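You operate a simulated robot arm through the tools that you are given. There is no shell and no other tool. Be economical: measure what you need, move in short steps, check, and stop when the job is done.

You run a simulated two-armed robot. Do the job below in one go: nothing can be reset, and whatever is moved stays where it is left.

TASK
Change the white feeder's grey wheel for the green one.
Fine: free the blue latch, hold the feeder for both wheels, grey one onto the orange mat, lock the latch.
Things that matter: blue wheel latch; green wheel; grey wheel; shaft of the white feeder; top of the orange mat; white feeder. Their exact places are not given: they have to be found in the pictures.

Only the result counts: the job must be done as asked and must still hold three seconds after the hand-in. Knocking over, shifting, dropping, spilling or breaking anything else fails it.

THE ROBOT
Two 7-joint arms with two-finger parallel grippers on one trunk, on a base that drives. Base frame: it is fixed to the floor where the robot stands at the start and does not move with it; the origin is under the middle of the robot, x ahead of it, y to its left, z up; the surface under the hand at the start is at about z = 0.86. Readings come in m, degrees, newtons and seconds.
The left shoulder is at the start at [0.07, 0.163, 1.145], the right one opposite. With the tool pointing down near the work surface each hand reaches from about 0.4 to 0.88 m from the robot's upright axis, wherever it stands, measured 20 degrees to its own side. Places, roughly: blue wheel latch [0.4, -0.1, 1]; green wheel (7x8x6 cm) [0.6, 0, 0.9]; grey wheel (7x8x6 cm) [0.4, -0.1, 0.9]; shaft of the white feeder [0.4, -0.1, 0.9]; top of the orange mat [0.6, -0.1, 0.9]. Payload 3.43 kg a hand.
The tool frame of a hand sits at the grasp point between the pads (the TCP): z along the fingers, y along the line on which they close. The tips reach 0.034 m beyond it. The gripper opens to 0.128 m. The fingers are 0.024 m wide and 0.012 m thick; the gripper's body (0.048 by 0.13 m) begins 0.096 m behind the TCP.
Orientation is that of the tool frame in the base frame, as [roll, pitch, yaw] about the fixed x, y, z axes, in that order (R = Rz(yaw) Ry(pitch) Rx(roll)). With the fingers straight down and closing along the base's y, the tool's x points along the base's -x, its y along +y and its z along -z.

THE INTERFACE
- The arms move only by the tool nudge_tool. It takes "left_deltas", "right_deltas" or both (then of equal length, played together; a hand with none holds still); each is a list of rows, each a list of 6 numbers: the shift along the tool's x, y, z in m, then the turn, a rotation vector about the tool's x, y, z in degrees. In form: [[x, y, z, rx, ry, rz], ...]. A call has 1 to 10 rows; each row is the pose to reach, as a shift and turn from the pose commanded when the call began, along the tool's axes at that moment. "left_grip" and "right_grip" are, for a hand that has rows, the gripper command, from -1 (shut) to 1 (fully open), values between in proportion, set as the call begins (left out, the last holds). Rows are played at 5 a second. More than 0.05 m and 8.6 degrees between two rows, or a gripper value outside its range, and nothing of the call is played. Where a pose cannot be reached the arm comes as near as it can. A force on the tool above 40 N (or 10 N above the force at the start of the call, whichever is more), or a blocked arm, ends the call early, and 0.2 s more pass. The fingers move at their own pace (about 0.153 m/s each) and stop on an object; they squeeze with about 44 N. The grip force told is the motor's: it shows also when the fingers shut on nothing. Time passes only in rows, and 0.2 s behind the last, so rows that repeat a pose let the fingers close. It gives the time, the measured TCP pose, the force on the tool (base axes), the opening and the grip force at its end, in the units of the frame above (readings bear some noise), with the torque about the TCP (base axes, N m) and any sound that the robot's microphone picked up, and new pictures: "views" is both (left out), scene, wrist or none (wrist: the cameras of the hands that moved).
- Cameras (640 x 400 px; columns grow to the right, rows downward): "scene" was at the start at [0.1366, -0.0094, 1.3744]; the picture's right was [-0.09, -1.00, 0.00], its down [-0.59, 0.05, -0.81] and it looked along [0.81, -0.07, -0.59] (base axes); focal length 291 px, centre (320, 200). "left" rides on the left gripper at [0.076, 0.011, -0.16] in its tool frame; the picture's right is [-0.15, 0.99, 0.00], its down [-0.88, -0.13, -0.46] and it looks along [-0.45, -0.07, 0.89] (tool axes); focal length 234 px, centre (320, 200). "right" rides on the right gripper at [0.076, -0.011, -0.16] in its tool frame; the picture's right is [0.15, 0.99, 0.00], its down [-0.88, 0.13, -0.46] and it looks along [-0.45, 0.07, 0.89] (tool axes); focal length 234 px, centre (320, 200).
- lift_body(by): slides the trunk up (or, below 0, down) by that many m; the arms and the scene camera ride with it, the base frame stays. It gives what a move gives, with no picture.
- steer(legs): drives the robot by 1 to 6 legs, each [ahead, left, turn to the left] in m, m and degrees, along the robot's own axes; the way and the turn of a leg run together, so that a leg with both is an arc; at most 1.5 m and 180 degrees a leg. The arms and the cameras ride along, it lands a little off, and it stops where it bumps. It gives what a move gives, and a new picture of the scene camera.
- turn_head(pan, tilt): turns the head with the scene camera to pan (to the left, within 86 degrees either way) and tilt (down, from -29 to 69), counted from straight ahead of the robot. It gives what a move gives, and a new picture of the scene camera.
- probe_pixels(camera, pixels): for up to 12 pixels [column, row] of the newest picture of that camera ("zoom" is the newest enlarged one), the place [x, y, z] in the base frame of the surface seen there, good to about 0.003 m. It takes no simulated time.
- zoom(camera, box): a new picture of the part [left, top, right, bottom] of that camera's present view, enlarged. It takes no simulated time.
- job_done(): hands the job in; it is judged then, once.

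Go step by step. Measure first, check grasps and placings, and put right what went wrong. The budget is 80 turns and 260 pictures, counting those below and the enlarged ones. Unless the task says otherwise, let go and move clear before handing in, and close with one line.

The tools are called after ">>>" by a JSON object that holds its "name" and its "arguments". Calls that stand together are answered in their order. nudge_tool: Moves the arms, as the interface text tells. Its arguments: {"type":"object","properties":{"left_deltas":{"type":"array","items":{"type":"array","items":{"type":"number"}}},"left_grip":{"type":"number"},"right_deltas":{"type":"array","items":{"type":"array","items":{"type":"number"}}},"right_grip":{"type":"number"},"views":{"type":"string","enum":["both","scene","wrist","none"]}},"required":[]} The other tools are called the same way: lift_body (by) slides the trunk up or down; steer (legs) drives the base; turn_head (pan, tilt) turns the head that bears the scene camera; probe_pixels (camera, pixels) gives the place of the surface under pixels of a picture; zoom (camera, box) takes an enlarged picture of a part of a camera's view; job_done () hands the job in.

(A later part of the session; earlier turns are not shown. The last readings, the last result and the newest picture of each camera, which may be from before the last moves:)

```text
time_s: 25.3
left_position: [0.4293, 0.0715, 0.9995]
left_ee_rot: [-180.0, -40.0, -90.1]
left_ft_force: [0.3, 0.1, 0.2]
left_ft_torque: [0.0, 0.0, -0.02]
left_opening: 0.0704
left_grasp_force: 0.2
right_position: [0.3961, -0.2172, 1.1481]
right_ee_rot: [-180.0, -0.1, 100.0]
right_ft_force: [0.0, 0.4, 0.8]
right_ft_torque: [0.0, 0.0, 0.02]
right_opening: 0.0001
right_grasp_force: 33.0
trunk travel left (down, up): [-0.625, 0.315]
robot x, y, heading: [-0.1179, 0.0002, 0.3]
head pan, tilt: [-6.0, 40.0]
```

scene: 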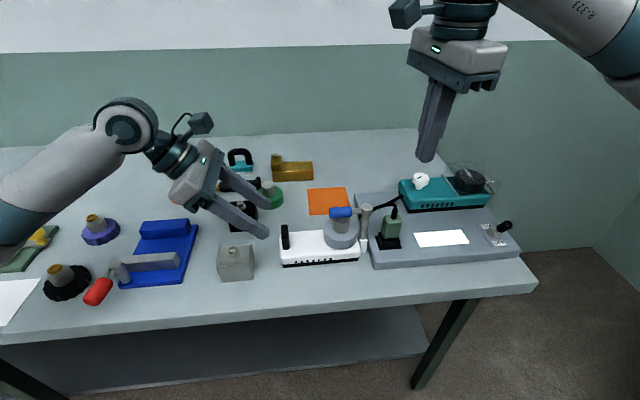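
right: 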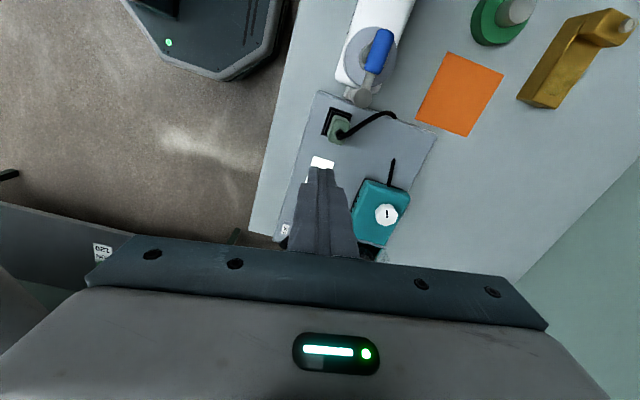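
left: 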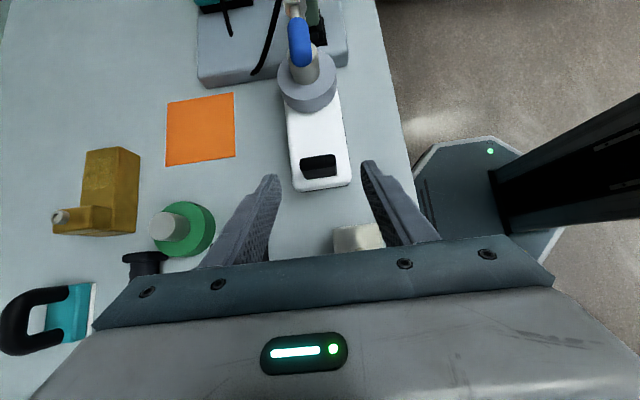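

The handle at left (319,165) is centred between the fingers. I'll advance 0.08 along the axis.

>>> {"name": "nudge_tool", "arguments": {"left_deltas": [[0, 0, 0.03, 0, 0, 0], [0, 0, 0.06, 0, 0, 0], [0, 0, 0.08, 0, 0, 0], [0, 0, 0.08, 0, 0, 0]], "views": "wrist"}}

```text
time_s: 26.3
left_position: [0.4297, 0.02, 0.9388]
left_ee_rot: [180.0, -40.0, -90.2]
left_ft_force: [0.5, 0.2, 0.5]
left_ft_torque: [0.02, -0.02, -0.02]
left_opening: 0.0705
left_grasp_force: 0.0
right_position: [0.3965, -0.2165, 1.1469]
right_ee_rot: [-180.0, 0.0, 100.0]
right_ft_force: [0.3, -0.3, -0.3]
right_ft_torque: [0.02, -0.01, -0.01]
right_opening: 0.0
right_grasp_force: 32.8
trunk travel left (down, up): [-0.625, 0.315]
robot x, y, heading: [-0.1122, -0.0013, -0.0]
head pan, tilt: [-6.0, 40.0]
```

left: 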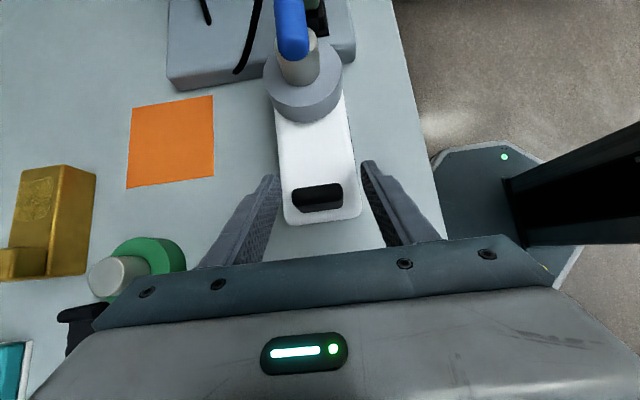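

No contact force and the handle is between the pads, so I'll close.

>>> {"name": "nudge_tool", "arguments": {"left_deltas": [[0, 0, 0, 0, 0, 0], [0, 0, 0, 0, 0, 0], [0, 0, 0, 0, 0, 0]], "left_grip": -1, "views": "both"}}

>>> {"name": "zoom", "arguments": {"camera": "scene", "box": [260, 150, 440, 290]}}

```text
time_s: 27.1
left_position: [0.4296, 0.0194, 0.9385]
left_ee_rot: [-180.0, -40.0, -90.1]
left_ft_force: [0.4, 0.2, 0.5]
left_ft_torque: [-0.03, -0.18, 0.19]
left_opening: 0.0397
left_grasp_force: 43.7
right_position: [0.3961, -0.2157, 1.147]
right_ee_rot: [-180.0, 0.1, 100.0]
right_ft_force: [0.2, -0.1, -0.4]
right_ft_torque: [0.0, 0.0, -0.02]
right_opening: 0.0002
right_grasp_force: 33.3
trunk travel left (down, up): [-0.625, 0.315]
robot x, y, heading: [-0.1201, 0.0001, 0.1]
head pan, tilt: [-6.0, 40.0]
```

scene: 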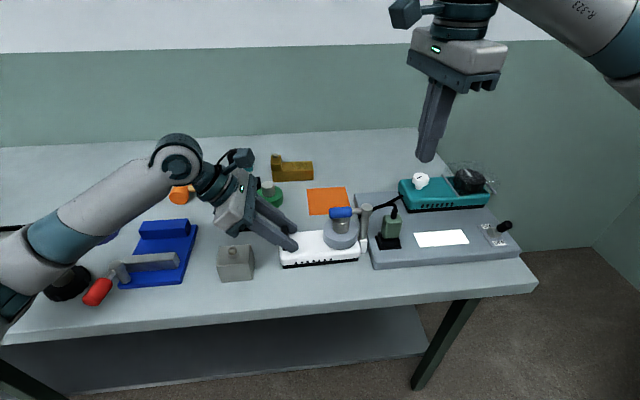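
left: 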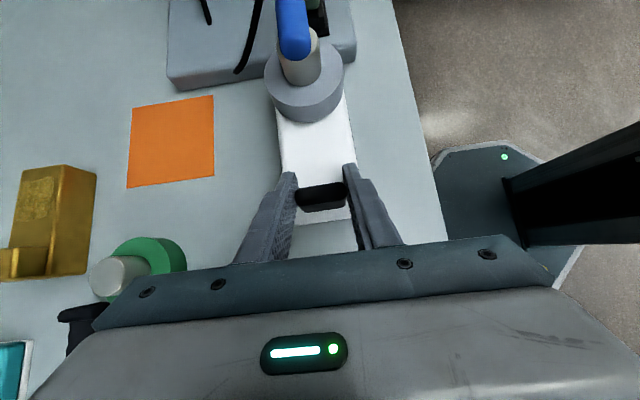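

```text
2.86 times, centred on (350, 220) of scene
```

zoom: 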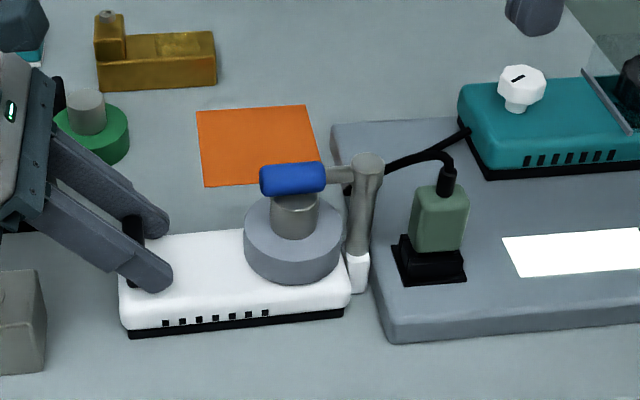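

The left hand holds the handle firmly (opening 39.7 mm, 43.7 N) and the space above the wheel is clear. I'll bring the closed right fingers above the far side of the blue handle, at yaw 90.

>>> {"name": "nudge_tool", "arguments": {"right_deltas": [[0.025, 0.019, 0.01, 0, 0, 5], [0.05, 0.037, 0.02, 0, 0, 10], [0.075, 0.055, 0.04, 0, 0, 10], [0.1, 0.075, 0.06, 0, 0, 10], [0.1174, 0.0888, 0.08, 0, 0, 10], [0.1174, 0.0888, 0.08, 0, 0, 10]], "views": "both"}}

>>> {"name": "zoom", "arguments": {"camera": "scene", "box": [260, 150, 440, 290]}}

```text
time_s: 28.5
left_position: [0.4286, 0.0202, 0.9382]
left_ee_rot: [-180.0, -39.9, -90.1]
left_ft_force: [-1.2, -0.8, 1.0]
left_ft_torque: [0.04, -0.11, 0.06]
left_opening: 0.0397
left_grasp_force: 44.2
right_position: [0.4624, -0.0843, 1.0677]
right_ee_rot: [180.0, 0.0, 90.0]
right_ft_force: [-0.6, 0.0, 0.1]
right_ft_torque: [0.03, 0.01, 0.02]
right_opening: 0.0
right_grasp_force: 33.1
trunk travel left (down, up): [-0.625, 0.315]
robot x, y, heading: [-0.1188, 0.0041, 0.2]
head pan, tilt: [-6.0, 40.0]
```

scene: 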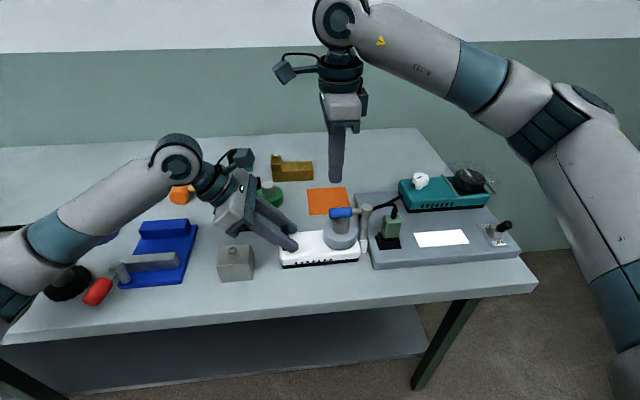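
right: 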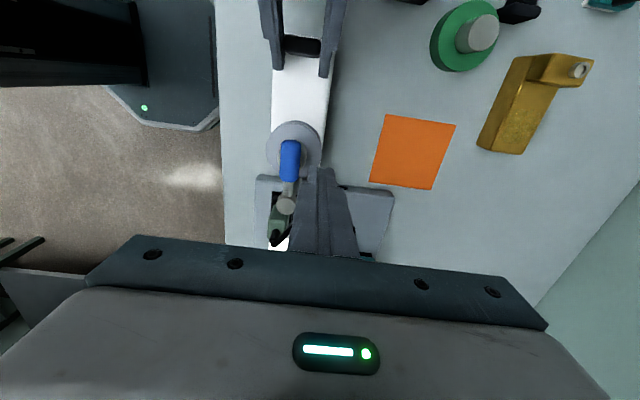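

```text
2.86 times, centred on (350, 220) of scene
```

zoom: 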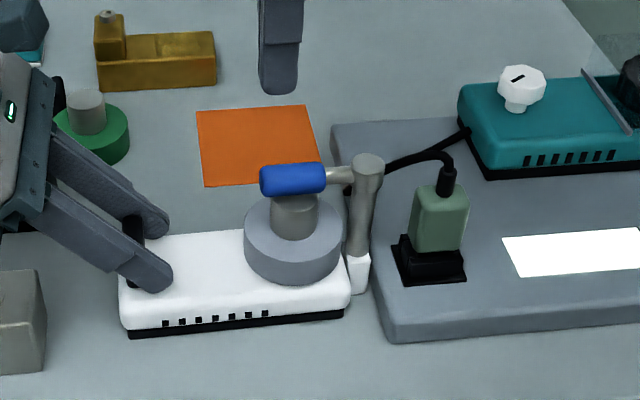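

The right hand is at yaw 90, just beyond the handle. I'll descend to tip z ≈0.979 and give a gentle 3 cm push toward -x to see whether the latch swings.

>>> {"name": "nudge_tool", "arguments": {"right_deltas": [[0, 0, 0.03, 0, 0, 0], [0, 0, 0.0547, 0, 0, 0], [0, 0, 0.0547, 0, 0, 0], [0, -0.01, 0.0547, 0, 0, 0], [0, -0.015, 0.0547, 0, 0, 0], [0, -0.02, 0.0547, 0, 0, 0], [0, -0.025, 0.0547, 0, 0, 0], [0, -0.03, 0.0547, 0, 0, 0]], "views": "scene"}}

>>> {"name": "zoom", "arguments": {"camera": "scene", "box": [300, 180, 400, 270]}}

```text
time_s: 30.3
left_position: [0.4278, 0.0208, 0.9385]
left_ee_rot: [179.9, -40.0, -90.1]
left_ft_force: [-14.8, 7.7, -0.3]
left_ft_torque: [-0.29, -0.45, -1.22]
left_opening: 0.0411
left_grasp_force: 44.3
right_position: [0.4334, -0.0855, 1.0136]
right_ee_rot: [179.9, 0.0, 89.9]
right_ft_force: [17.1, -8.9, 6.2]
right_ft_torque: [-0.19, -0.51, -0.08]
right_opening: 0.0
right_grasp_force: 32.5
trunk travel left (down, up): [-0.625, 0.315]
robot x, y, heading: [-0.118, 0.0017, 0.1]
head pan, tilt: [-6.0, 40.0]
```

scene: 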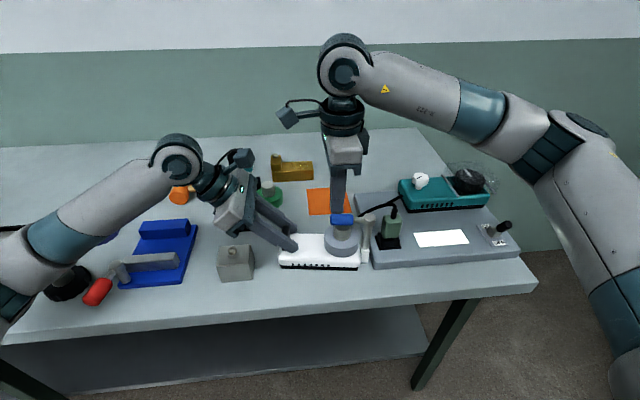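

```text
4.44 times, centred on (350, 225) of scene
```

zoom: 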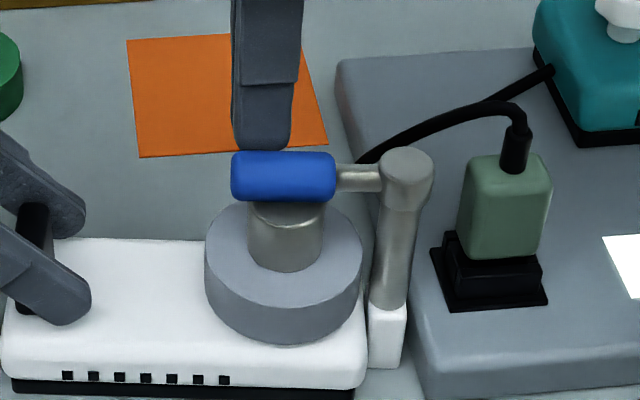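

The push met 17 N; I need to tell whether the latch turned or the feeder yawed. I'll probe the blue handle and post.

>>> {"name": "probe_pixels", "arguments": {"camera": "zoom", "pixels": [[245, 165], [285, 165], [325, 165], [355, 172], [408, 160], [395, 240], [385, 330], [285, 300], [340, 365], [100, 360]]}}

```text
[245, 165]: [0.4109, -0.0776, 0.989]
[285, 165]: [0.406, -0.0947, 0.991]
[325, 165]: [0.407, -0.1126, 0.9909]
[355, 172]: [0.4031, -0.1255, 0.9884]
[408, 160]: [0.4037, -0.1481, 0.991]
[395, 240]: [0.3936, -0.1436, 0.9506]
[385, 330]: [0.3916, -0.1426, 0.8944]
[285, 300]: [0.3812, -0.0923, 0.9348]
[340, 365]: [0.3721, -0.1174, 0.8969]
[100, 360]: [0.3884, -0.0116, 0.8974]
```

The post moved from x 0.428 to 0.404: the feeder yawed about 9° and the latch did not turn, so -x looks like its stop side. I'll go over to the near side and push +x. That first squares up the feeder and then tests the other swing direction.

>>> {"name": "nudge_tool", "arguments": {"right_deltas": [[0, 0.005, 0, 0, 0, 0], [0, 0.005, -0.045, 0, 0, 0], [0, -0.035, -0.045, 0, 0, 0], [0, -0.07, -0.045, 0, 0, 0], [0, -0.07, 0, 0, 0, 0], [0, -0.07, 0, 0, 0, 0], [0, -0.055, 0, 0, 0, 0], [0, -0.042, 0, 0, 0, 0], [0, -0.03, 0, 0, 0, 0], [0, -0.026, 0, 0, 0, 0]], "views": "scene"}}

>>> {"name": "zoom", "arguments": {"camera": "scene", "box": [300, 180, 400, 270]}}

```text
time_s: 32.5
left_position: [0.4291, 0.0192, 0.937]
left_ee_rot: [179.8, -40.0, -90.2]
left_ft_force: [0.5, 0.3, 0.3]
left_ft_torque: [0.11, 0.09, -0.09]
left_opening: 0.0409
left_grasp_force: 43.6
right_position: [0.4077, -0.0852, 1.0129]
right_ee_rot: [180.0, 0.1, 90.0]
right_ft_force: [-1.2, -0.1, 0.2]
right_ft_torque: [0.02, 0.02, 0.01]
right_opening: 0.0
right_grasp_force: 33.1
trunk travel left (down, up): [-0.625, 0.315]
robot x, y, heading: [-0.1199, -0.0013, -0.0]
head pan, tilt: [-6.0, 40.0]
```

scene: 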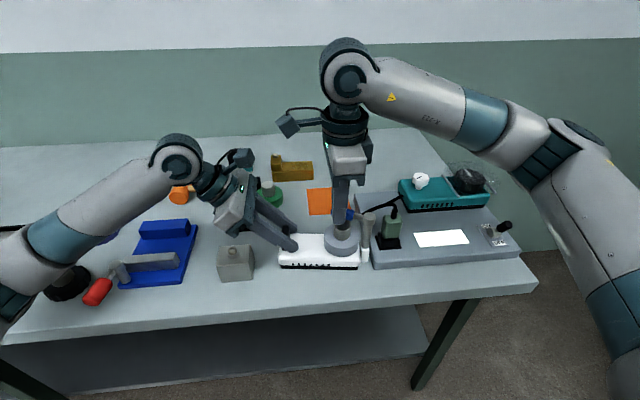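

```text
4.44 times, centred on (350, 225) of scene
```

zoom: 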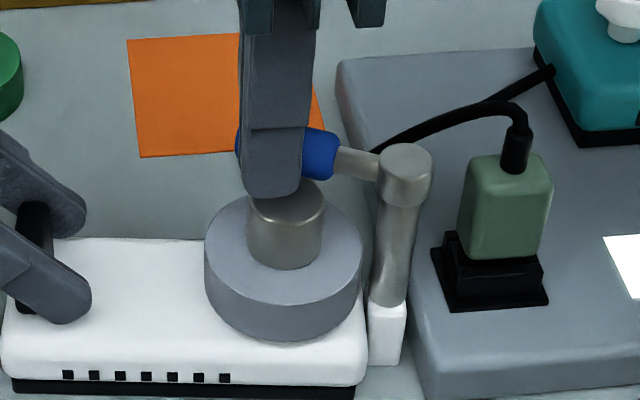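

The latch swings toward +x with almost no force. I'll continue the arc around the post to about 100°.

>>> {"name": "nudge_tool", "arguments": {"right_deltas": [[-0.0043, 0.0133, 0, 0, 0, 0], [-0.009, 0.023, 0, 0, 0, 0], [-0.0135, 0.032, 0, 0, 0, 0], [-0.021, 0.04, 0, 0, 0, 0], [-0.0286, 0.0463, 0, 0, 0, 0], [-0.038, 0.051, 0, 0, 0, 0], [-0.0478, 0.0547, 0, 0, 0, 0], [-0.0478, 0.0547, 0, 0, 0, 0]], "views": "scene"}}

>>> {"name": "zoom", "arguments": {"camera": "scene", "box": [300, 180, 400, 270]}}

```text
time_s: 34.1
left_position: [0.4277, 0.0169, 0.9407]
left_ee_rot: [-179.9, -40.6, -90.3]
left_ft_force: [-0.2, -0.9, 1.2]
left_ft_torque: [-0.24, 0.66, -0.28]
left_opening: 0.0408
left_grasp_force: 43.9
right_position: [0.4598, -0.1246, 1.0132]
right_ee_rot: [-180.0, -0.7, 90.5]
right_ft_force: [-3.6, 4.9, 2.0]
right_ft_torque: [0.13, 0.1, -0.03]
right_opening: 0.0
right_grasp_force: 32.9
trunk travel left (down, up): [-0.625, 0.315]
robot x, y, heading: [-0.1172, -0.0014, -0.0]
head pan, tilt: [-6.0, 40.0]
stopped in row 8 (right hand): the force on the tool passed its limit at 42 N (the readings are from after the stop); the commanded pose is now the measured one
```

scene: 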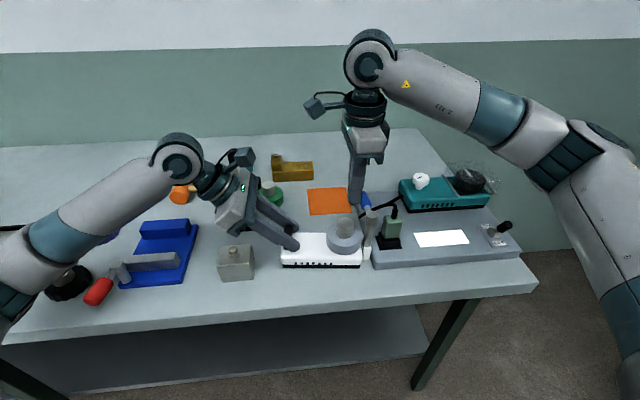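

```text
4.44 times, centred on (350, 225) of scene
```

zoom: 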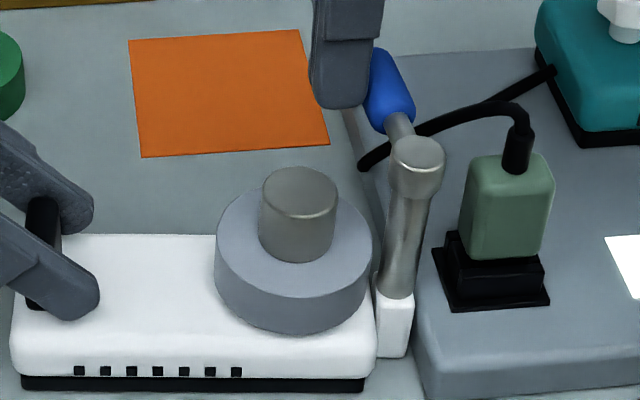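

The latch is now open about 90°, at its end stop. I'll back the right hand off and up, then measure the feeder's pose.

>>> {"name": "nudge_tool", "arguments": {"right_deltas": [[0.005, -0.003, 0, 0, 0, 0], [0.005, -0.003, -0.04, 0, 0, 0], [0.005, 0.03, -0.085, 0, 0, 0], [-0.03, 0.03, -0.11, 0, 0, 0], [-0.06, 0.03, -0.11, 0, 0, 0]], "views": "scene"}}

>>> {"name": "zoom", "arguments": {"camera": "scene", "box": [270, 180, 390, 280]}}

```text
refused: row 3 steps farther than a row can; nothing moved
```

```text
4.00 times, centred on (330, 230) of scene
```

zoom: 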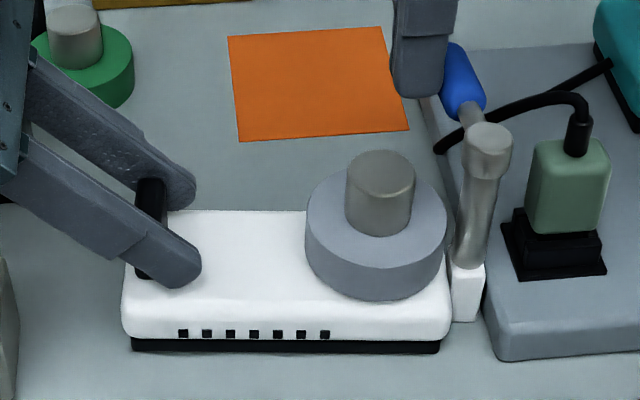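

>>> {"name": "nudge_tool", "arguments": {"right_deltas": [[0.005, -0.003, 0, 0, 0, 0], [0.005, -0.003, -0.04, 0, 0, 0], [0.005, 0.01, -0.08, 0, 0, 0], [-0.02, 0.03, -0.11, 0, 0, 0], [-0.06, 0.03, -0.11, 0, 0, 0]], "views": "scene"}}

>>> {"name": "zoom", "arguments": {"camera": "scene", "box": [270, 180, 390, 280]}}

>>> {"name": "probe_pixels", "arguments": {"camera": "zoom", "pixels": [[488, 135], [475, 290], [380, 158], [380, 180], [350, 180], [409, 180], [380, 245], [315, 220], [435, 220], [377, 285], [430, 325], [160, 325]]}}

```text
time_s: 35.3
left_position: [0.4275, 0.0166, 0.9414]
left_ee_rot: [-179.8, -40.5, -90.3]
left_ft_force: [-1.0, 2.3, -0.5]
left_ft_torque: [-0.27, 0.21, -0.19]
left_opening: 0.0405
left_grasp_force: 44.1
right_position: [0.4909, -0.1868, 1.1233]
right_ee_rot: [-179.8, -0.6, 90.6]
right_ft_force: [0.1, 0.1, 0.6]
right_ft_torque: [0.03, -0.04, -0.02]
right_opening: 0.0
right_grasp_force: 33.4
trunk travel left (down, up): [-0.625, 0.315]
robot x, y, heading: [-0.1184, 0.0005, 0.2]
head pan, tilt: [-6.0, 40.0]
```

scene: 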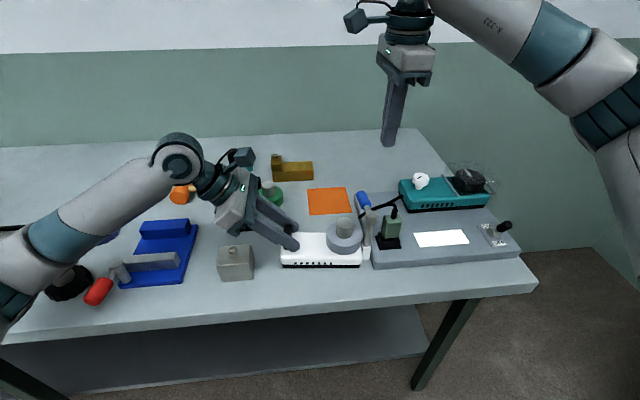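

```text
4.00 times, centred on (330, 230) of scene
```

zoom: 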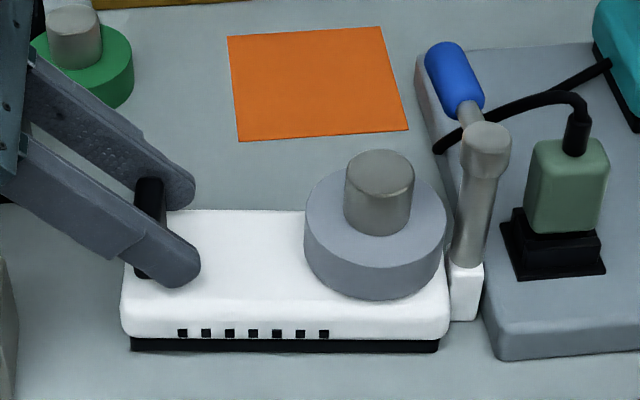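

```text
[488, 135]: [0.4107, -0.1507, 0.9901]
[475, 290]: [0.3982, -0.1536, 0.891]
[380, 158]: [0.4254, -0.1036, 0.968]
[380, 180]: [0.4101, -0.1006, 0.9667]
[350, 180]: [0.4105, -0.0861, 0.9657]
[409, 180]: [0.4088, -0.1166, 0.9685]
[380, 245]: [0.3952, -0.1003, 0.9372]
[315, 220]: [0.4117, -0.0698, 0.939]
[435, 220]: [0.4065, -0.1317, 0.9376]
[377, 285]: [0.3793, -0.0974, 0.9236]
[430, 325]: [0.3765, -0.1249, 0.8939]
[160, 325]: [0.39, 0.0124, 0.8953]
```

The latch is open and the hub is exposed at (0.411, -0.101) with its top at z 0.968. The feeder has yawed about 6° and shifted a few mm. I'll square it up with the left hand before pulling the wheel.

>>> {"name": "nudge_tool", "arguments": {"left_deltas": [[-0.002, -0.0005, -0.0007, 1.8, 0, -2.1], [-0.004, -0.001, -0.0014, 3.6, 0, -4.3], [-0.004, -0.001, -0.0014, 3.6, 0, -4.3]], "views": "scene"}}

>>> {"name": "zoom", "arguments": {"camera": "scene", "box": [270, 180, 390, 280]}}

>>> {"name": "probe_pixels", "arguments": {"camera": "zoom", "pixels": [[488, 135], [475, 290], [380, 158], [380, 180], [350, 180], [409, 180], [380, 245], [315, 220], [435, 220], [377, 285], [430, 325], [160, 325]]}}

```text
time_s: 36.1
left_position: [0.4291, 0.0203, 0.9403]
left_ee_rot: [180.0, -40.6, -84.9]
left_ft_force: [-3.2, -1.1, 4.9]
left_ft_torque: [-1.31, 0.3, -0.46]
left_opening: 0.0405
left_grasp_force: 44.5
right_position: [0.4895, -0.1868, 1.1232]
right_ee_rot: [-179.8, -0.6, 90.5]
right_ft_force: [0.6, 0.6, 0.1]
right_ft_torque: [0.03, 0.02, -0.02]
right_opening: 0.0001
right_grasp_force: 32.9
trunk travel left (down, up): [-0.625, 0.315]
robot x, y, heading: [-0.1238, -0.0028, 0.2]
head pan, tilt: [-6.0, 40.0]
```

scene: 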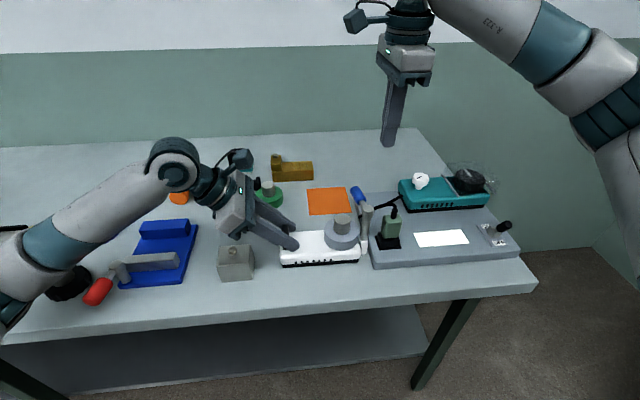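

```text
4.00 times, centred on (330, 230) of scene
```

zoom: 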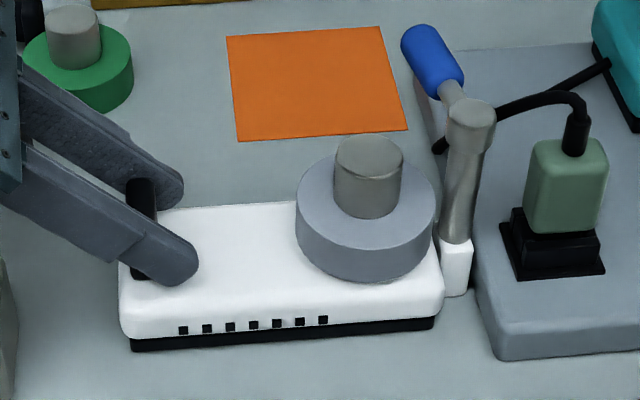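

```text
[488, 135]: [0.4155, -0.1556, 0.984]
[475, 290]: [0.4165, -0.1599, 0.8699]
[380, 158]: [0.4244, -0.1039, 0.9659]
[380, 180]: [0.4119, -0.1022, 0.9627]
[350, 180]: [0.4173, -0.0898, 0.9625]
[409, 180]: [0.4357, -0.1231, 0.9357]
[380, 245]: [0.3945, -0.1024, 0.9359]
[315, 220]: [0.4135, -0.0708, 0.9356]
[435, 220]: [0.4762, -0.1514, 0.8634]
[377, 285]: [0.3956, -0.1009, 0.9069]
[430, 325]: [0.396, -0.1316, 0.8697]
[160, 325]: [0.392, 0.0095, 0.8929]
```

The feeder is squared again. I'll probe the hub and disc rim to set the grasp centre.

>>> {"name": "probe_pixels", "arguments": {"camera": "zoom", "pixels": [[369, 140], [369, 152], [369, 164], [340, 152], [398, 152], [369, 172], [369, 225], [302, 205], [430, 205], [366, 240], [470, 112], [369, 210]]}}

```text
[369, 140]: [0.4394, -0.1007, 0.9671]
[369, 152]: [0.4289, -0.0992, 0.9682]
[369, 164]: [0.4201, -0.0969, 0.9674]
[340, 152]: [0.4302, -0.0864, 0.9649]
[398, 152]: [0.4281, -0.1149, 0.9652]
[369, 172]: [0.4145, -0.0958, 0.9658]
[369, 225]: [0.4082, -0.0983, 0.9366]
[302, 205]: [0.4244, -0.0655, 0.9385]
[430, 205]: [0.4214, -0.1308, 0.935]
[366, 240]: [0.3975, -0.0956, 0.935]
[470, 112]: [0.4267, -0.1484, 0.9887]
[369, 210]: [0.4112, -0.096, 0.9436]
```

Hub: centre (0.427, -0.0985), diameter 31 mm, z 0.938–0.967. I'll move the opened right hand above it.

>>> {"name": "nudge_tool", "arguments": {"right_deltas": [[0.03, -0.02, 0, 0, 0, 0], [0.06, -0.04, 0.01, 0, 0, 0], [0.0883, -0.0625, 0.03, 0, 0, 0.5], [0.0883, -0.0625, 0.07, 0, 0, 0.5], [0.0883, -0.0625, 0.1, 0, 0, 0.5], [0.0883, -0.0625, 0.1, 0, 0, 0.5]], "right_grip": -0.05, "views": "both"}}

>>> {"name": "zoom", "arguments": {"camera": "right", "box": [220, 80, 420, 230]}}

```text
time_s: 37.5
left_position: [0.4294, 0.022, 0.9394]
left_ee_rot: [-179.9, -40.5, -84.7]
left_ft_force: [-0.4, 1.4, 0.7]
left_ft_torque: [-0.57, 0.14, -0.15]
left_opening: 0.0406
left_grasp_force: 44.0
right_position: [0.4277, -0.0967, 1.0245]
right_ee_rot: [-179.9, -0.7, 90.1]
right_ft_force: [-0.5, -0.5, 0.8]
right_ft_torque: [-0.04, 0.01, 0.06]
right_opening: 0.0609
right_grasp_force: 0.1
trunk travel left (down, up): [-0.625, 0.315]
robot x, y, heading: [-0.1182, -0.0015, -0.0]
head pan, tilt: [-6.0, 40.0]
```

scene: 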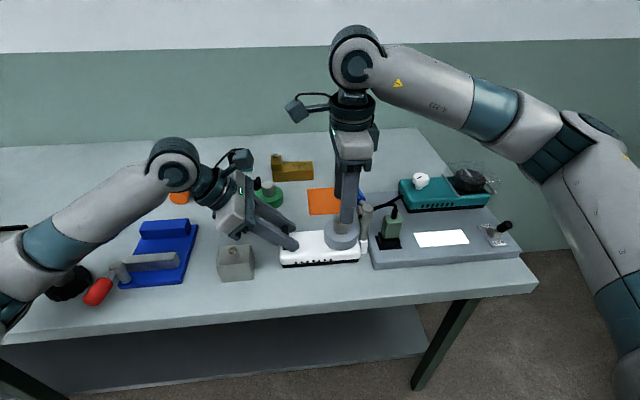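
right: 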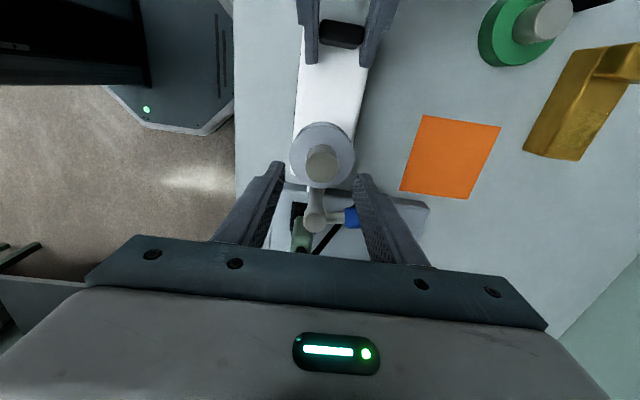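

```text
2.67 times, centred on (320, 155) of right
```

zoom: 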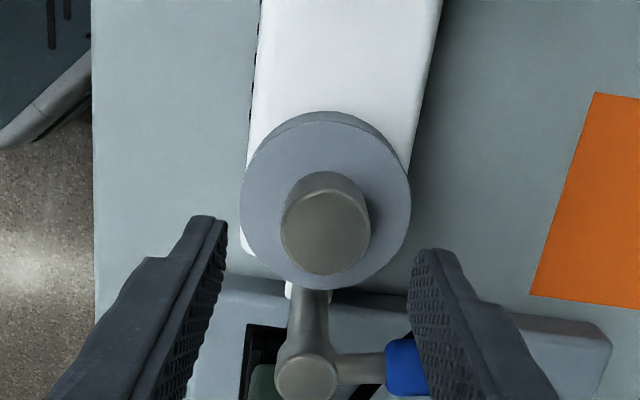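

The hub is centred between the pads and the blue lever is clear behind the finger. I'll descend to z 0.974.

>>> {"name": "nudge_tool", "arguments": {"right_deltas": [[0, 0, 0.025, 0, 0, 0], [-0.001, 0, 0.0505, 0, 0, 0], [-0.001, 0, 0.0505, 0, 0, 0]], "views": "wrist"}}

>>> {"name": "zoom", "arguments": {"camera": "scene", "box": [300, 180, 400, 270]}}

```text
time_s: 38.3
left_position: [0.4287, 0.0225, 0.9394]
left_ee_rot: [180.0, -40.4, -84.6]
left_ft_force: [-0.6, 0.6, -0.7]
left_ft_torque: [-0.26, 0.12, -0.17]
left_opening: 0.0406
left_grasp_force: 43.9
right_position: [0.4273, -0.0982, 0.9734]
right_ee_rot: [-179.9, -0.7, 90.0]
right_ft_force: [-0.2, -0.4, 0.0]
right_ft_torque: [-0.01, 0.0, -0.02]
right_opening: 0.0609
right_grasp_force: 0.0
trunk travel left (down, up): [-0.625, 0.315]
robot x, y, heading: [-0.1198, -0.0014, 0.2]
head pan, tilt: [-6.0, 40.0]
```

right: 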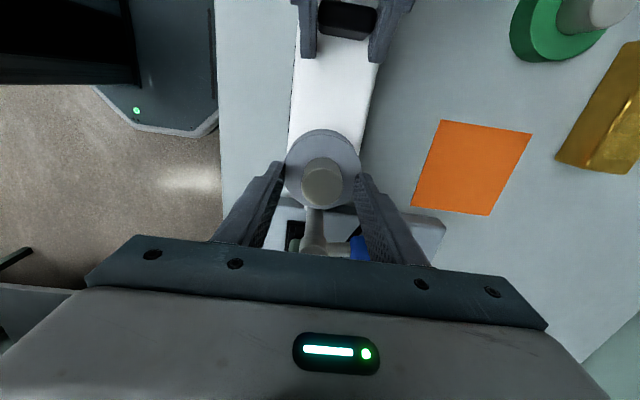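

```text
4.44 times, centred on (350, 225) of scene
```

zoom: 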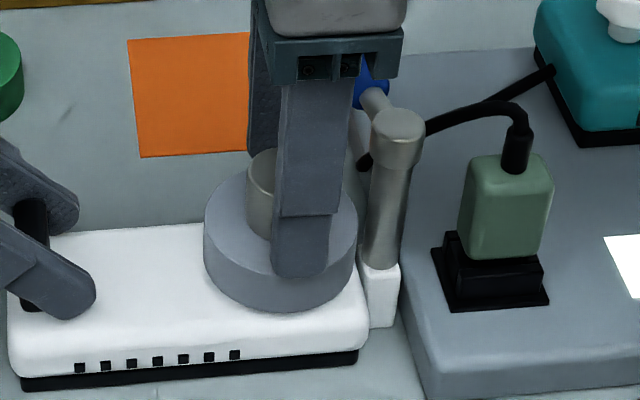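

From the scene camera the near finger looks slightly to the -y side of the hub, so I'll check numerically.

>>> {"name": "probe_pixels", "arguments": {"camera": "zoom", "pixels": [[250, 190], [268, 160], [262, 220], [285, 250], [327, 250], [305, 270], [210, 230], [355, 230], [395, 125]]}}

>>> {"name": "probe_pixels", "arguments": {"camera": "right", "pixels": [[322, 165], [322, 178], [322, 195], [303, 182], [342, 182], [290, 170], [355, 170]]}}

```text
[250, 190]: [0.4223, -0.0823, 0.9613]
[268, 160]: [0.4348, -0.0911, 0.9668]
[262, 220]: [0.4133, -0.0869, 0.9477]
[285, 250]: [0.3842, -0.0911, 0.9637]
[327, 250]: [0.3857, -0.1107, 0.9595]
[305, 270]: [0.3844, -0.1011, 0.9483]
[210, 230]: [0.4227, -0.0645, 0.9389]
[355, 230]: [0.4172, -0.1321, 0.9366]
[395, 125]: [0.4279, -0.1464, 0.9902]
```

```text
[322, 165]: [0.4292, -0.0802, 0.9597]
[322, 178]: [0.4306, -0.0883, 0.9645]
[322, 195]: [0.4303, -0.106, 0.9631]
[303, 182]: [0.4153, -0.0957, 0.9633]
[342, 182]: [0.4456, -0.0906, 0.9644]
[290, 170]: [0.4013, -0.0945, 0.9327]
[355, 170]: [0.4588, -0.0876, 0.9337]
```

Hub centre is (0.430, -0.098), so only a 2.5 mm x shift is needed. I'll close on the hub.

>>> {"name": "nudge_tool", "arguments": {"right_deltas": [[0, 0.0025, 0, 0, 0, 0], [0, 0.0025, 0, 0, 0, 0], [0, 0.0025, 0, 0, 0, 0]], "right_grip": -1, "views": "none"}}

```text
time_s: 39.1
left_position: [0.4295, 0.0202, 0.9384]
left_ee_rot: [179.9, -40.5, -84.6]
left_ft_force: [-0.2, -0.2, -3.6]
left_ft_torque: [0.12, 0.14, -0.03]
left_opening: 0.0405
left_grasp_force: 44.4
right_position: [0.4296, -0.0988, 0.9721]
right_ee_rot: [-179.9, -0.7, 90.0]
right_ft_force: [-1.9, 0.8, 2.6]
right_ft_torque: [0.06, 0.1, 0.02]
right_opening: 0.0324
right_grasp_force: 43.5
trunk travel left (down, up): [-0.625, 0.315]
robot x, y, heading: [-0.1172, 0.0023, 0.1]
head pan, tilt: [-6.0, 40.0]
```

The right hand grips the hub at 32.4 mm. I'll pull straight up in small steps and watch the forces.

>>> {"name": "nudge_tool", "arguments": {"right_deltas": [[0, 0, -0.004, 0, 0, 0], [0, 0, -0.008, 0, 0, 0], [0, 0, -0.014, 0, 0, 0], [0, 0, -0.022, 0, 0, 0], [0, 0, -0.03, 0, 0, 0]], "views": "scene"}}

>>> {"name": "zoom", "arguments": {"camera": "scene", "box": [280, 170, 400, 270]}}

```text
time_s: 40.3
left_position: [0.4298, 0.0208, 0.9391]
left_ee_rot: [-179.9, -40.4, -84.7]
left_ft_force: [-0.3, 1.2, -2.5]
left_ft_torque: [0.09, 0.04, -0.09]
left_opening: 0.0404
left_grasp_force: 44.0
right_position: [0.4304, -0.0978, 1.0029]
right_ee_rot: [-179.9, -0.7, 90.1]
right_ft_force: [-0.4, -0.5, -0.7]
right_ft_torque: [0.01, 0.0, 0.02]
right_opening: 0.0325
right_grasp_force: 44.6
trunk travel left (down, up): [-0.625, 0.315]
robot x, y, heading: [-0.1207, -0.0006, 0.0]
head pan, tilt: [-6.0, 40.0]
```

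scene: 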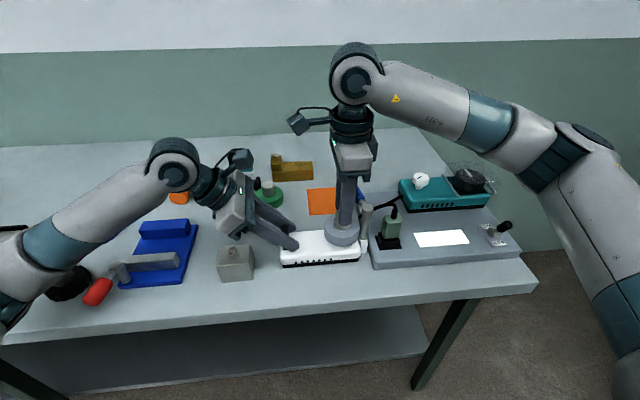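

```text
4.00 times, centred on (340, 220) of scene
```

zoom: 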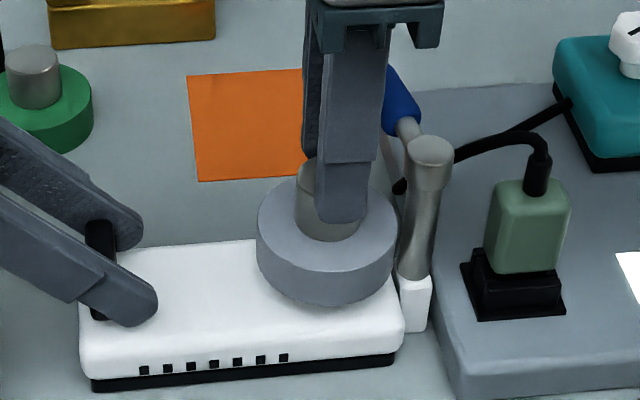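

The wheel came off easily (30 mm up, no residual force). I'll raise it clear of the lever and carry it over the mat centre (0.607, -0.10).

>>> {"name": "nudge_tool", "arguments": {"right_deltas": [[0, 0, -0.04, 0, 0, 0], [0, 0, -0.08, 0, 0, 0], [0, 0.04, -0.085, 0, 0, 0], [0, 0.085, -0.085, 0, 0, 0], [0, 0.13, -0.085, 0, 0, 0], [-0.001, 0.177, -0.085, 0, 0, 0], [-0.001, 0.177, -0.06, 0, 0, 0], [-0.001, 0.177, -0.03, 0, 0, 0], [-0.001, 0.177, -0.03, 0, 0, 0]], "views": "both"}}

>>> {"name": "zoom", "arguments": {"camera": "scene", "box": [270, 150, 410, 270]}}

```text
time_s: 42.3
left_position: [0.43, 0.022, 0.9387]
left_ee_rot: [-179.9, -40.5, -84.6]
left_ft_force: [0.0, 0.7, -3.5]
left_ft_torque: [0.1, 0.04, -0.03]
left_opening: 0.0403
left_grasp_force: 44.3
right_position: [0.607, -0.1018, 1.0322]
right_ee_rot: [-179.8, -0.7, 90.0]
right_ft_force: [0.6, 0.1, -0.5]
right_ft_torque: [0.01, 0.01, 0.01]
right_opening: 0.0325
right_grasp_force: 43.8
trunk travel left (down, up): [-0.625, 0.315]
robot x, y, heading: [-0.1182, 0.0013, -0.1]
head pan, tilt: [-6.0, 40.0]
```

scene: 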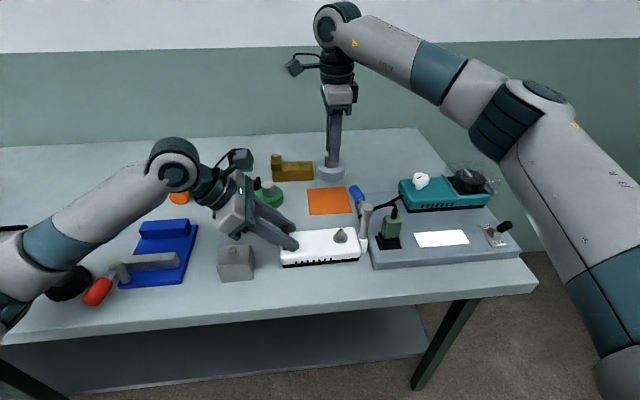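
right: 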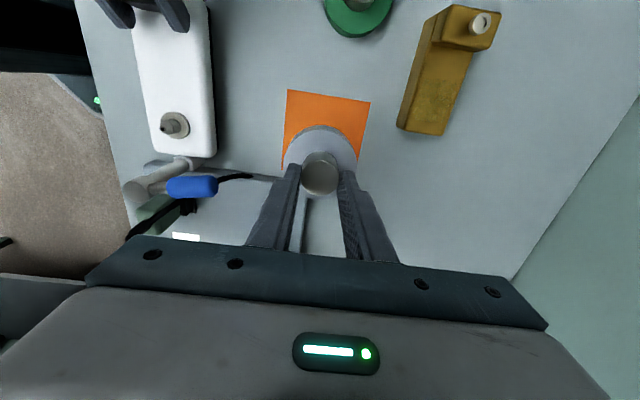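

```text
3.33 times, centred on (340, 210) of scene
```

zoom: 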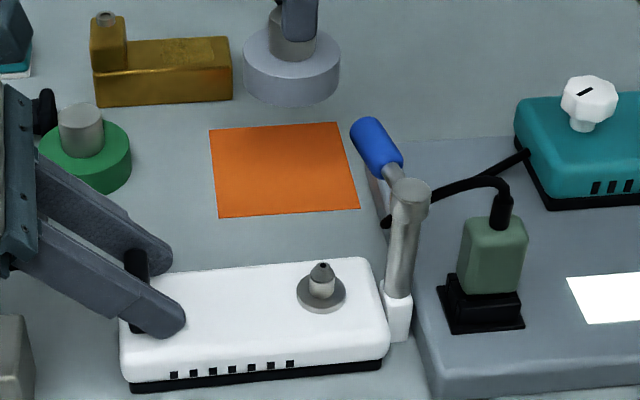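

The shaft is now exposed at zoom (322,280) with a collar. I'll probe it and the mat before lowering the wheel.

>>> {"name": "probe_pixels", "arguments": {"camera": "zoom", "pixels": [[322, 266], [322, 275], [322, 290], [305, 295], [340, 295], [322, 308], [311, 283], [332, 283], [214, 132], [336, 125], [356, 207], [221, 215]]}}

>>> {"name": "nudge_tool", "arguments": {"right_deltas": [[0, 0, 0.035, 0, 0, 0], [0, 0, 0.07, 0, 0, 0], [0, 0, 0.085, 0, 0, 0], [0, 0, 0.093, 0, 0, 0], [0, 0, 0.097, 0, 0, 0], [0, 0, 0.1, 0, 0, 0], [0, 0, 0.1, 0, 0, 0]], "views": "both"}}

>>> {"name": "zoom", "arguments": {"camera": "scene", "box": [270, 150, 410, 270]}}

```text
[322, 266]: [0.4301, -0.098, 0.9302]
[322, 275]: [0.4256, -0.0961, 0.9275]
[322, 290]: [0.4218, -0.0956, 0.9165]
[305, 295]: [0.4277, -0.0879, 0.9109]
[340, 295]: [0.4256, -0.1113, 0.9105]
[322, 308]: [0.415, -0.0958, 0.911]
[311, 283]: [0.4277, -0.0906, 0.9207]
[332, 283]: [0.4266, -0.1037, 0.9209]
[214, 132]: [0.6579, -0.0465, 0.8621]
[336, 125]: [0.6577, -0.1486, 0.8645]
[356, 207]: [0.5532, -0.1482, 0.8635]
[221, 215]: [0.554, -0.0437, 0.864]
```

```text
time_s: 43.7
left_position: [0.4282, 0.0218, 0.939]
left_ee_rot: [-179.9, -40.5, -84.9]
left_ft_force: [0.0, -1.0, -2.2]
left_ft_torque: [-0.01, 0.07, -0.09]
left_opening: 0.0402
left_grasp_force: 44.1
right_position: [0.6087, -0.0984, 0.9428]
right_ee_rot: [179.4, -1.0, 89.9]
right_ft_force: [-4.0, -1.3, 15.0]
right_ft_torque: [-0.38, 0.42, -0.01]
right_opening: 0.0326
right_grasp_force: 44.6
trunk travel left (down, up): [-0.625, 0.315]
robot x, y, heading: [-0.1202, 0.003, -0.1]
head pan, tilt: [-6.0, 40.0]
stopped in row 6 (right hand): the force on the tool passed its limit at 42 N (the readings are from after the stop); the commanded pose is now the measured one
```

scene: 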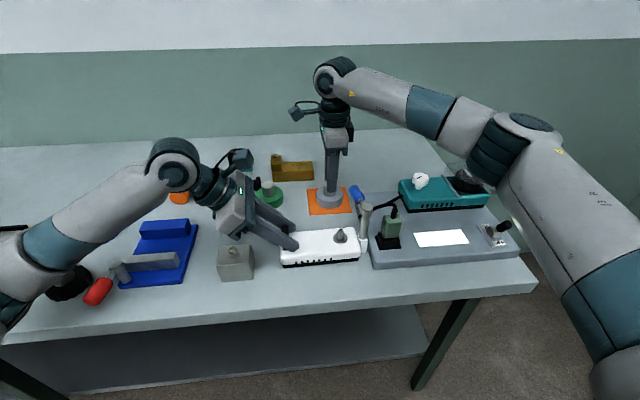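
right: 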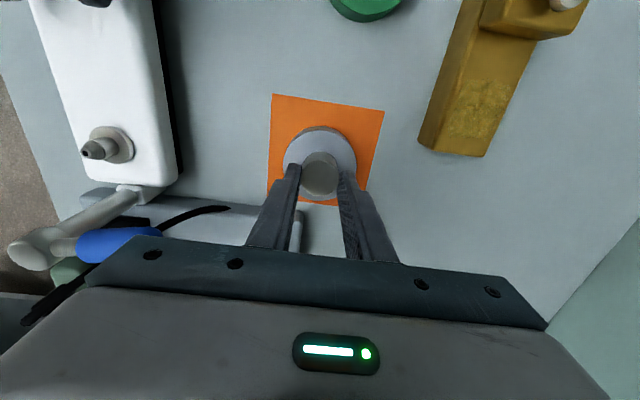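

```text
3.33 times, centred on (340, 210) of scene
```

zoom: 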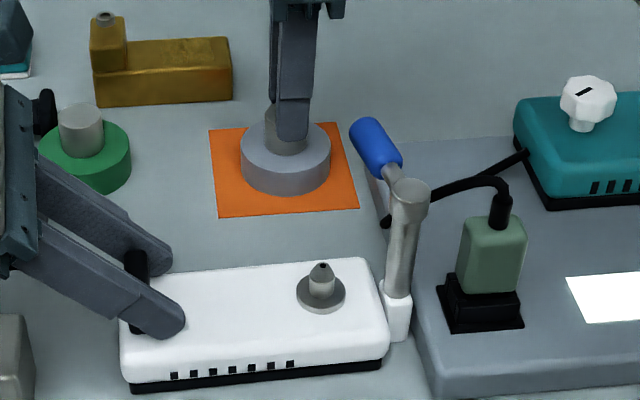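

Contact came at TCP z 0.943, higher than expected. I'll probe the wheel's height before releasing.

>>> {"name": "probe_pixels", "arguments": {"camera": "zoom", "pixels": [[268, 130], [255, 150], [285, 160], [285, 175], [285, 190], [268, 112], [320, 150], [291, 130]]}}

>>> {"name": "probe_pixels", "arguments": {"camera": "right", "pixels": [[320, 170], [320, 180], [320, 135], [295, 150], [345, 150]]}}

```text
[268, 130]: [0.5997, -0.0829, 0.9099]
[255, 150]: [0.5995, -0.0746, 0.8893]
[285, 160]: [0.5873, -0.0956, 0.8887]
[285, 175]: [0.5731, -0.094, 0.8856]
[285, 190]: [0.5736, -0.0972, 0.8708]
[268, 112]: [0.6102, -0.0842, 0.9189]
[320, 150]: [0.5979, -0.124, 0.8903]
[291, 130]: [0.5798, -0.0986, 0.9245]
```

```text
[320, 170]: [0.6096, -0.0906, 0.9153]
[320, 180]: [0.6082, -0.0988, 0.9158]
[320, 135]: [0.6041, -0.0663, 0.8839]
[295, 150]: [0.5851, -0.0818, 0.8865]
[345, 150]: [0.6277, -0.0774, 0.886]
```

The grey wheel is flat on the mat: disc top 0.889, hub top 0.918. It had just slid down in the fingers during the pull. I'll release it and go up.

>>> {"name": "nudge_tool", "arguments": {"right_deltas": [[0, 0, 0, 0, 0, 0], [0, 0, 0, 0, 0, 0], [0, 0, -0.04, 0, 0, 0], [0, 0, -0.08, 0, 0, 0], [0, 0, -0.115, 0, 0, 0]], "right_grip": -0.05, "views": "both"}}

>>> {"name": "zoom", "arguments": {"camera": "scene", "box": [230, 150, 410, 270]}}

```text
time_s: 44.9
left_position: [0.4291, 0.0216, 0.9404]
left_ee_rot: [-180.0, -40.4, -84.7]
left_ft_force: [-1.3, 1.5, 0.8]
left_ft_torque: [-0.49, 0.15, -0.17]
left_opening: 0.0403
left_grasp_force: 43.9
right_position: [0.6087, -0.1019, 1.057]
right_ee_rot: [179.6, -0.9, 89.9]
right_ft_force: [0.3, -0.6, 0.0]
right_ft_torque: [0.0, 0.0, 0.02]
right_opening: 0.0608
right_grasp_force: 0.1
trunk travel left (down, up): [-0.625, 0.315]
robot x, y, heading: [-0.1237, 0.0004, -0.1]
head pan, tilt: [-6.0, 40.0]
```

scene: 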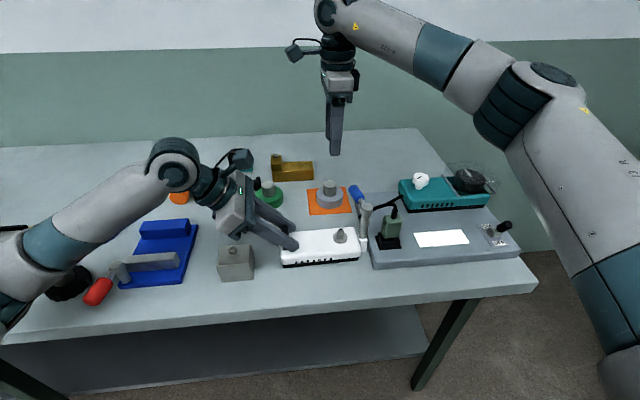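
right: 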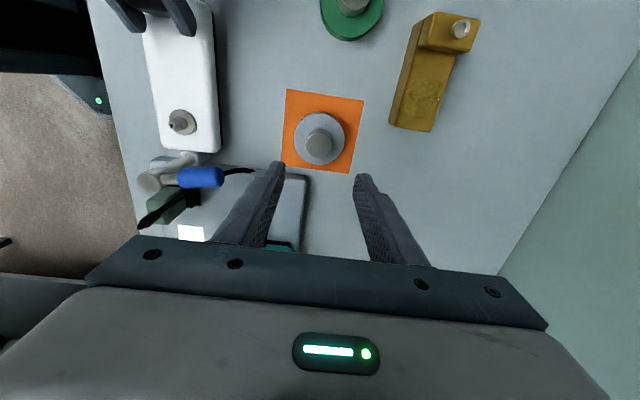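

```text
3.33 times, centred on (320, 210) of scene
```

zoom: 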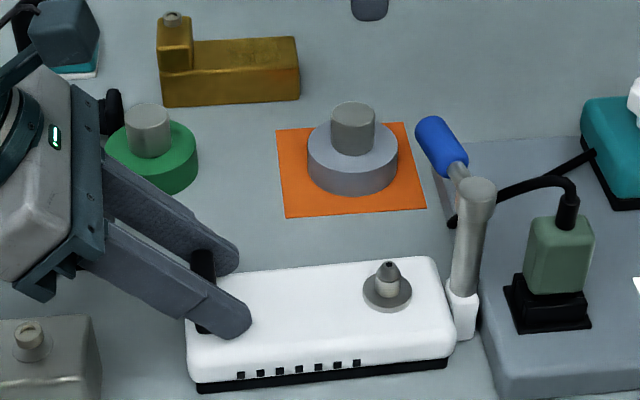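

The grey wheel is on the mat and released. Next is the green wheel, so I'll probe it plus the hammer end and brass block for clearance.

>>> {"name": "probe_pixels", "arguments": {"camera": "zoom", "pixels": [[148, 108], [148, 118], [148, 128], [130, 116], [167, 116], [148, 150], [112, 150], [194, 150], [153, 168], [115, 110], [116, 128], [165, 80]]}}

>>> {"name": "probe_pixels", "arguments": {"camera": "right", "pixels": [[353, 3], [340, 12], [370, 8], [347, 22], [345, 36], [425, 15], [400, 100]]}}

```text
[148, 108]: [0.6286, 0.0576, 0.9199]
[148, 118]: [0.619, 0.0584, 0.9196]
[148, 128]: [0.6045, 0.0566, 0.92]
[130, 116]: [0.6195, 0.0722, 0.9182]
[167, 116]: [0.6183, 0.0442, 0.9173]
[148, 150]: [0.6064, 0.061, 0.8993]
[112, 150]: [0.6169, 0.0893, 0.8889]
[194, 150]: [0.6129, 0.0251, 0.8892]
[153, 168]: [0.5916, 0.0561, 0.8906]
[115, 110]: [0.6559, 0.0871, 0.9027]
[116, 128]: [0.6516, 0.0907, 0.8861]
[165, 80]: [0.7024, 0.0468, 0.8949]
```

```text
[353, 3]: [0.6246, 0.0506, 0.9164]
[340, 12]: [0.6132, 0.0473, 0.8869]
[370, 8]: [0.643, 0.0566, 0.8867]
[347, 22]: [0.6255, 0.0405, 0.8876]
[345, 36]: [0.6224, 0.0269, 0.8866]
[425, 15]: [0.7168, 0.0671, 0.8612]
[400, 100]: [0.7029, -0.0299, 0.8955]
```

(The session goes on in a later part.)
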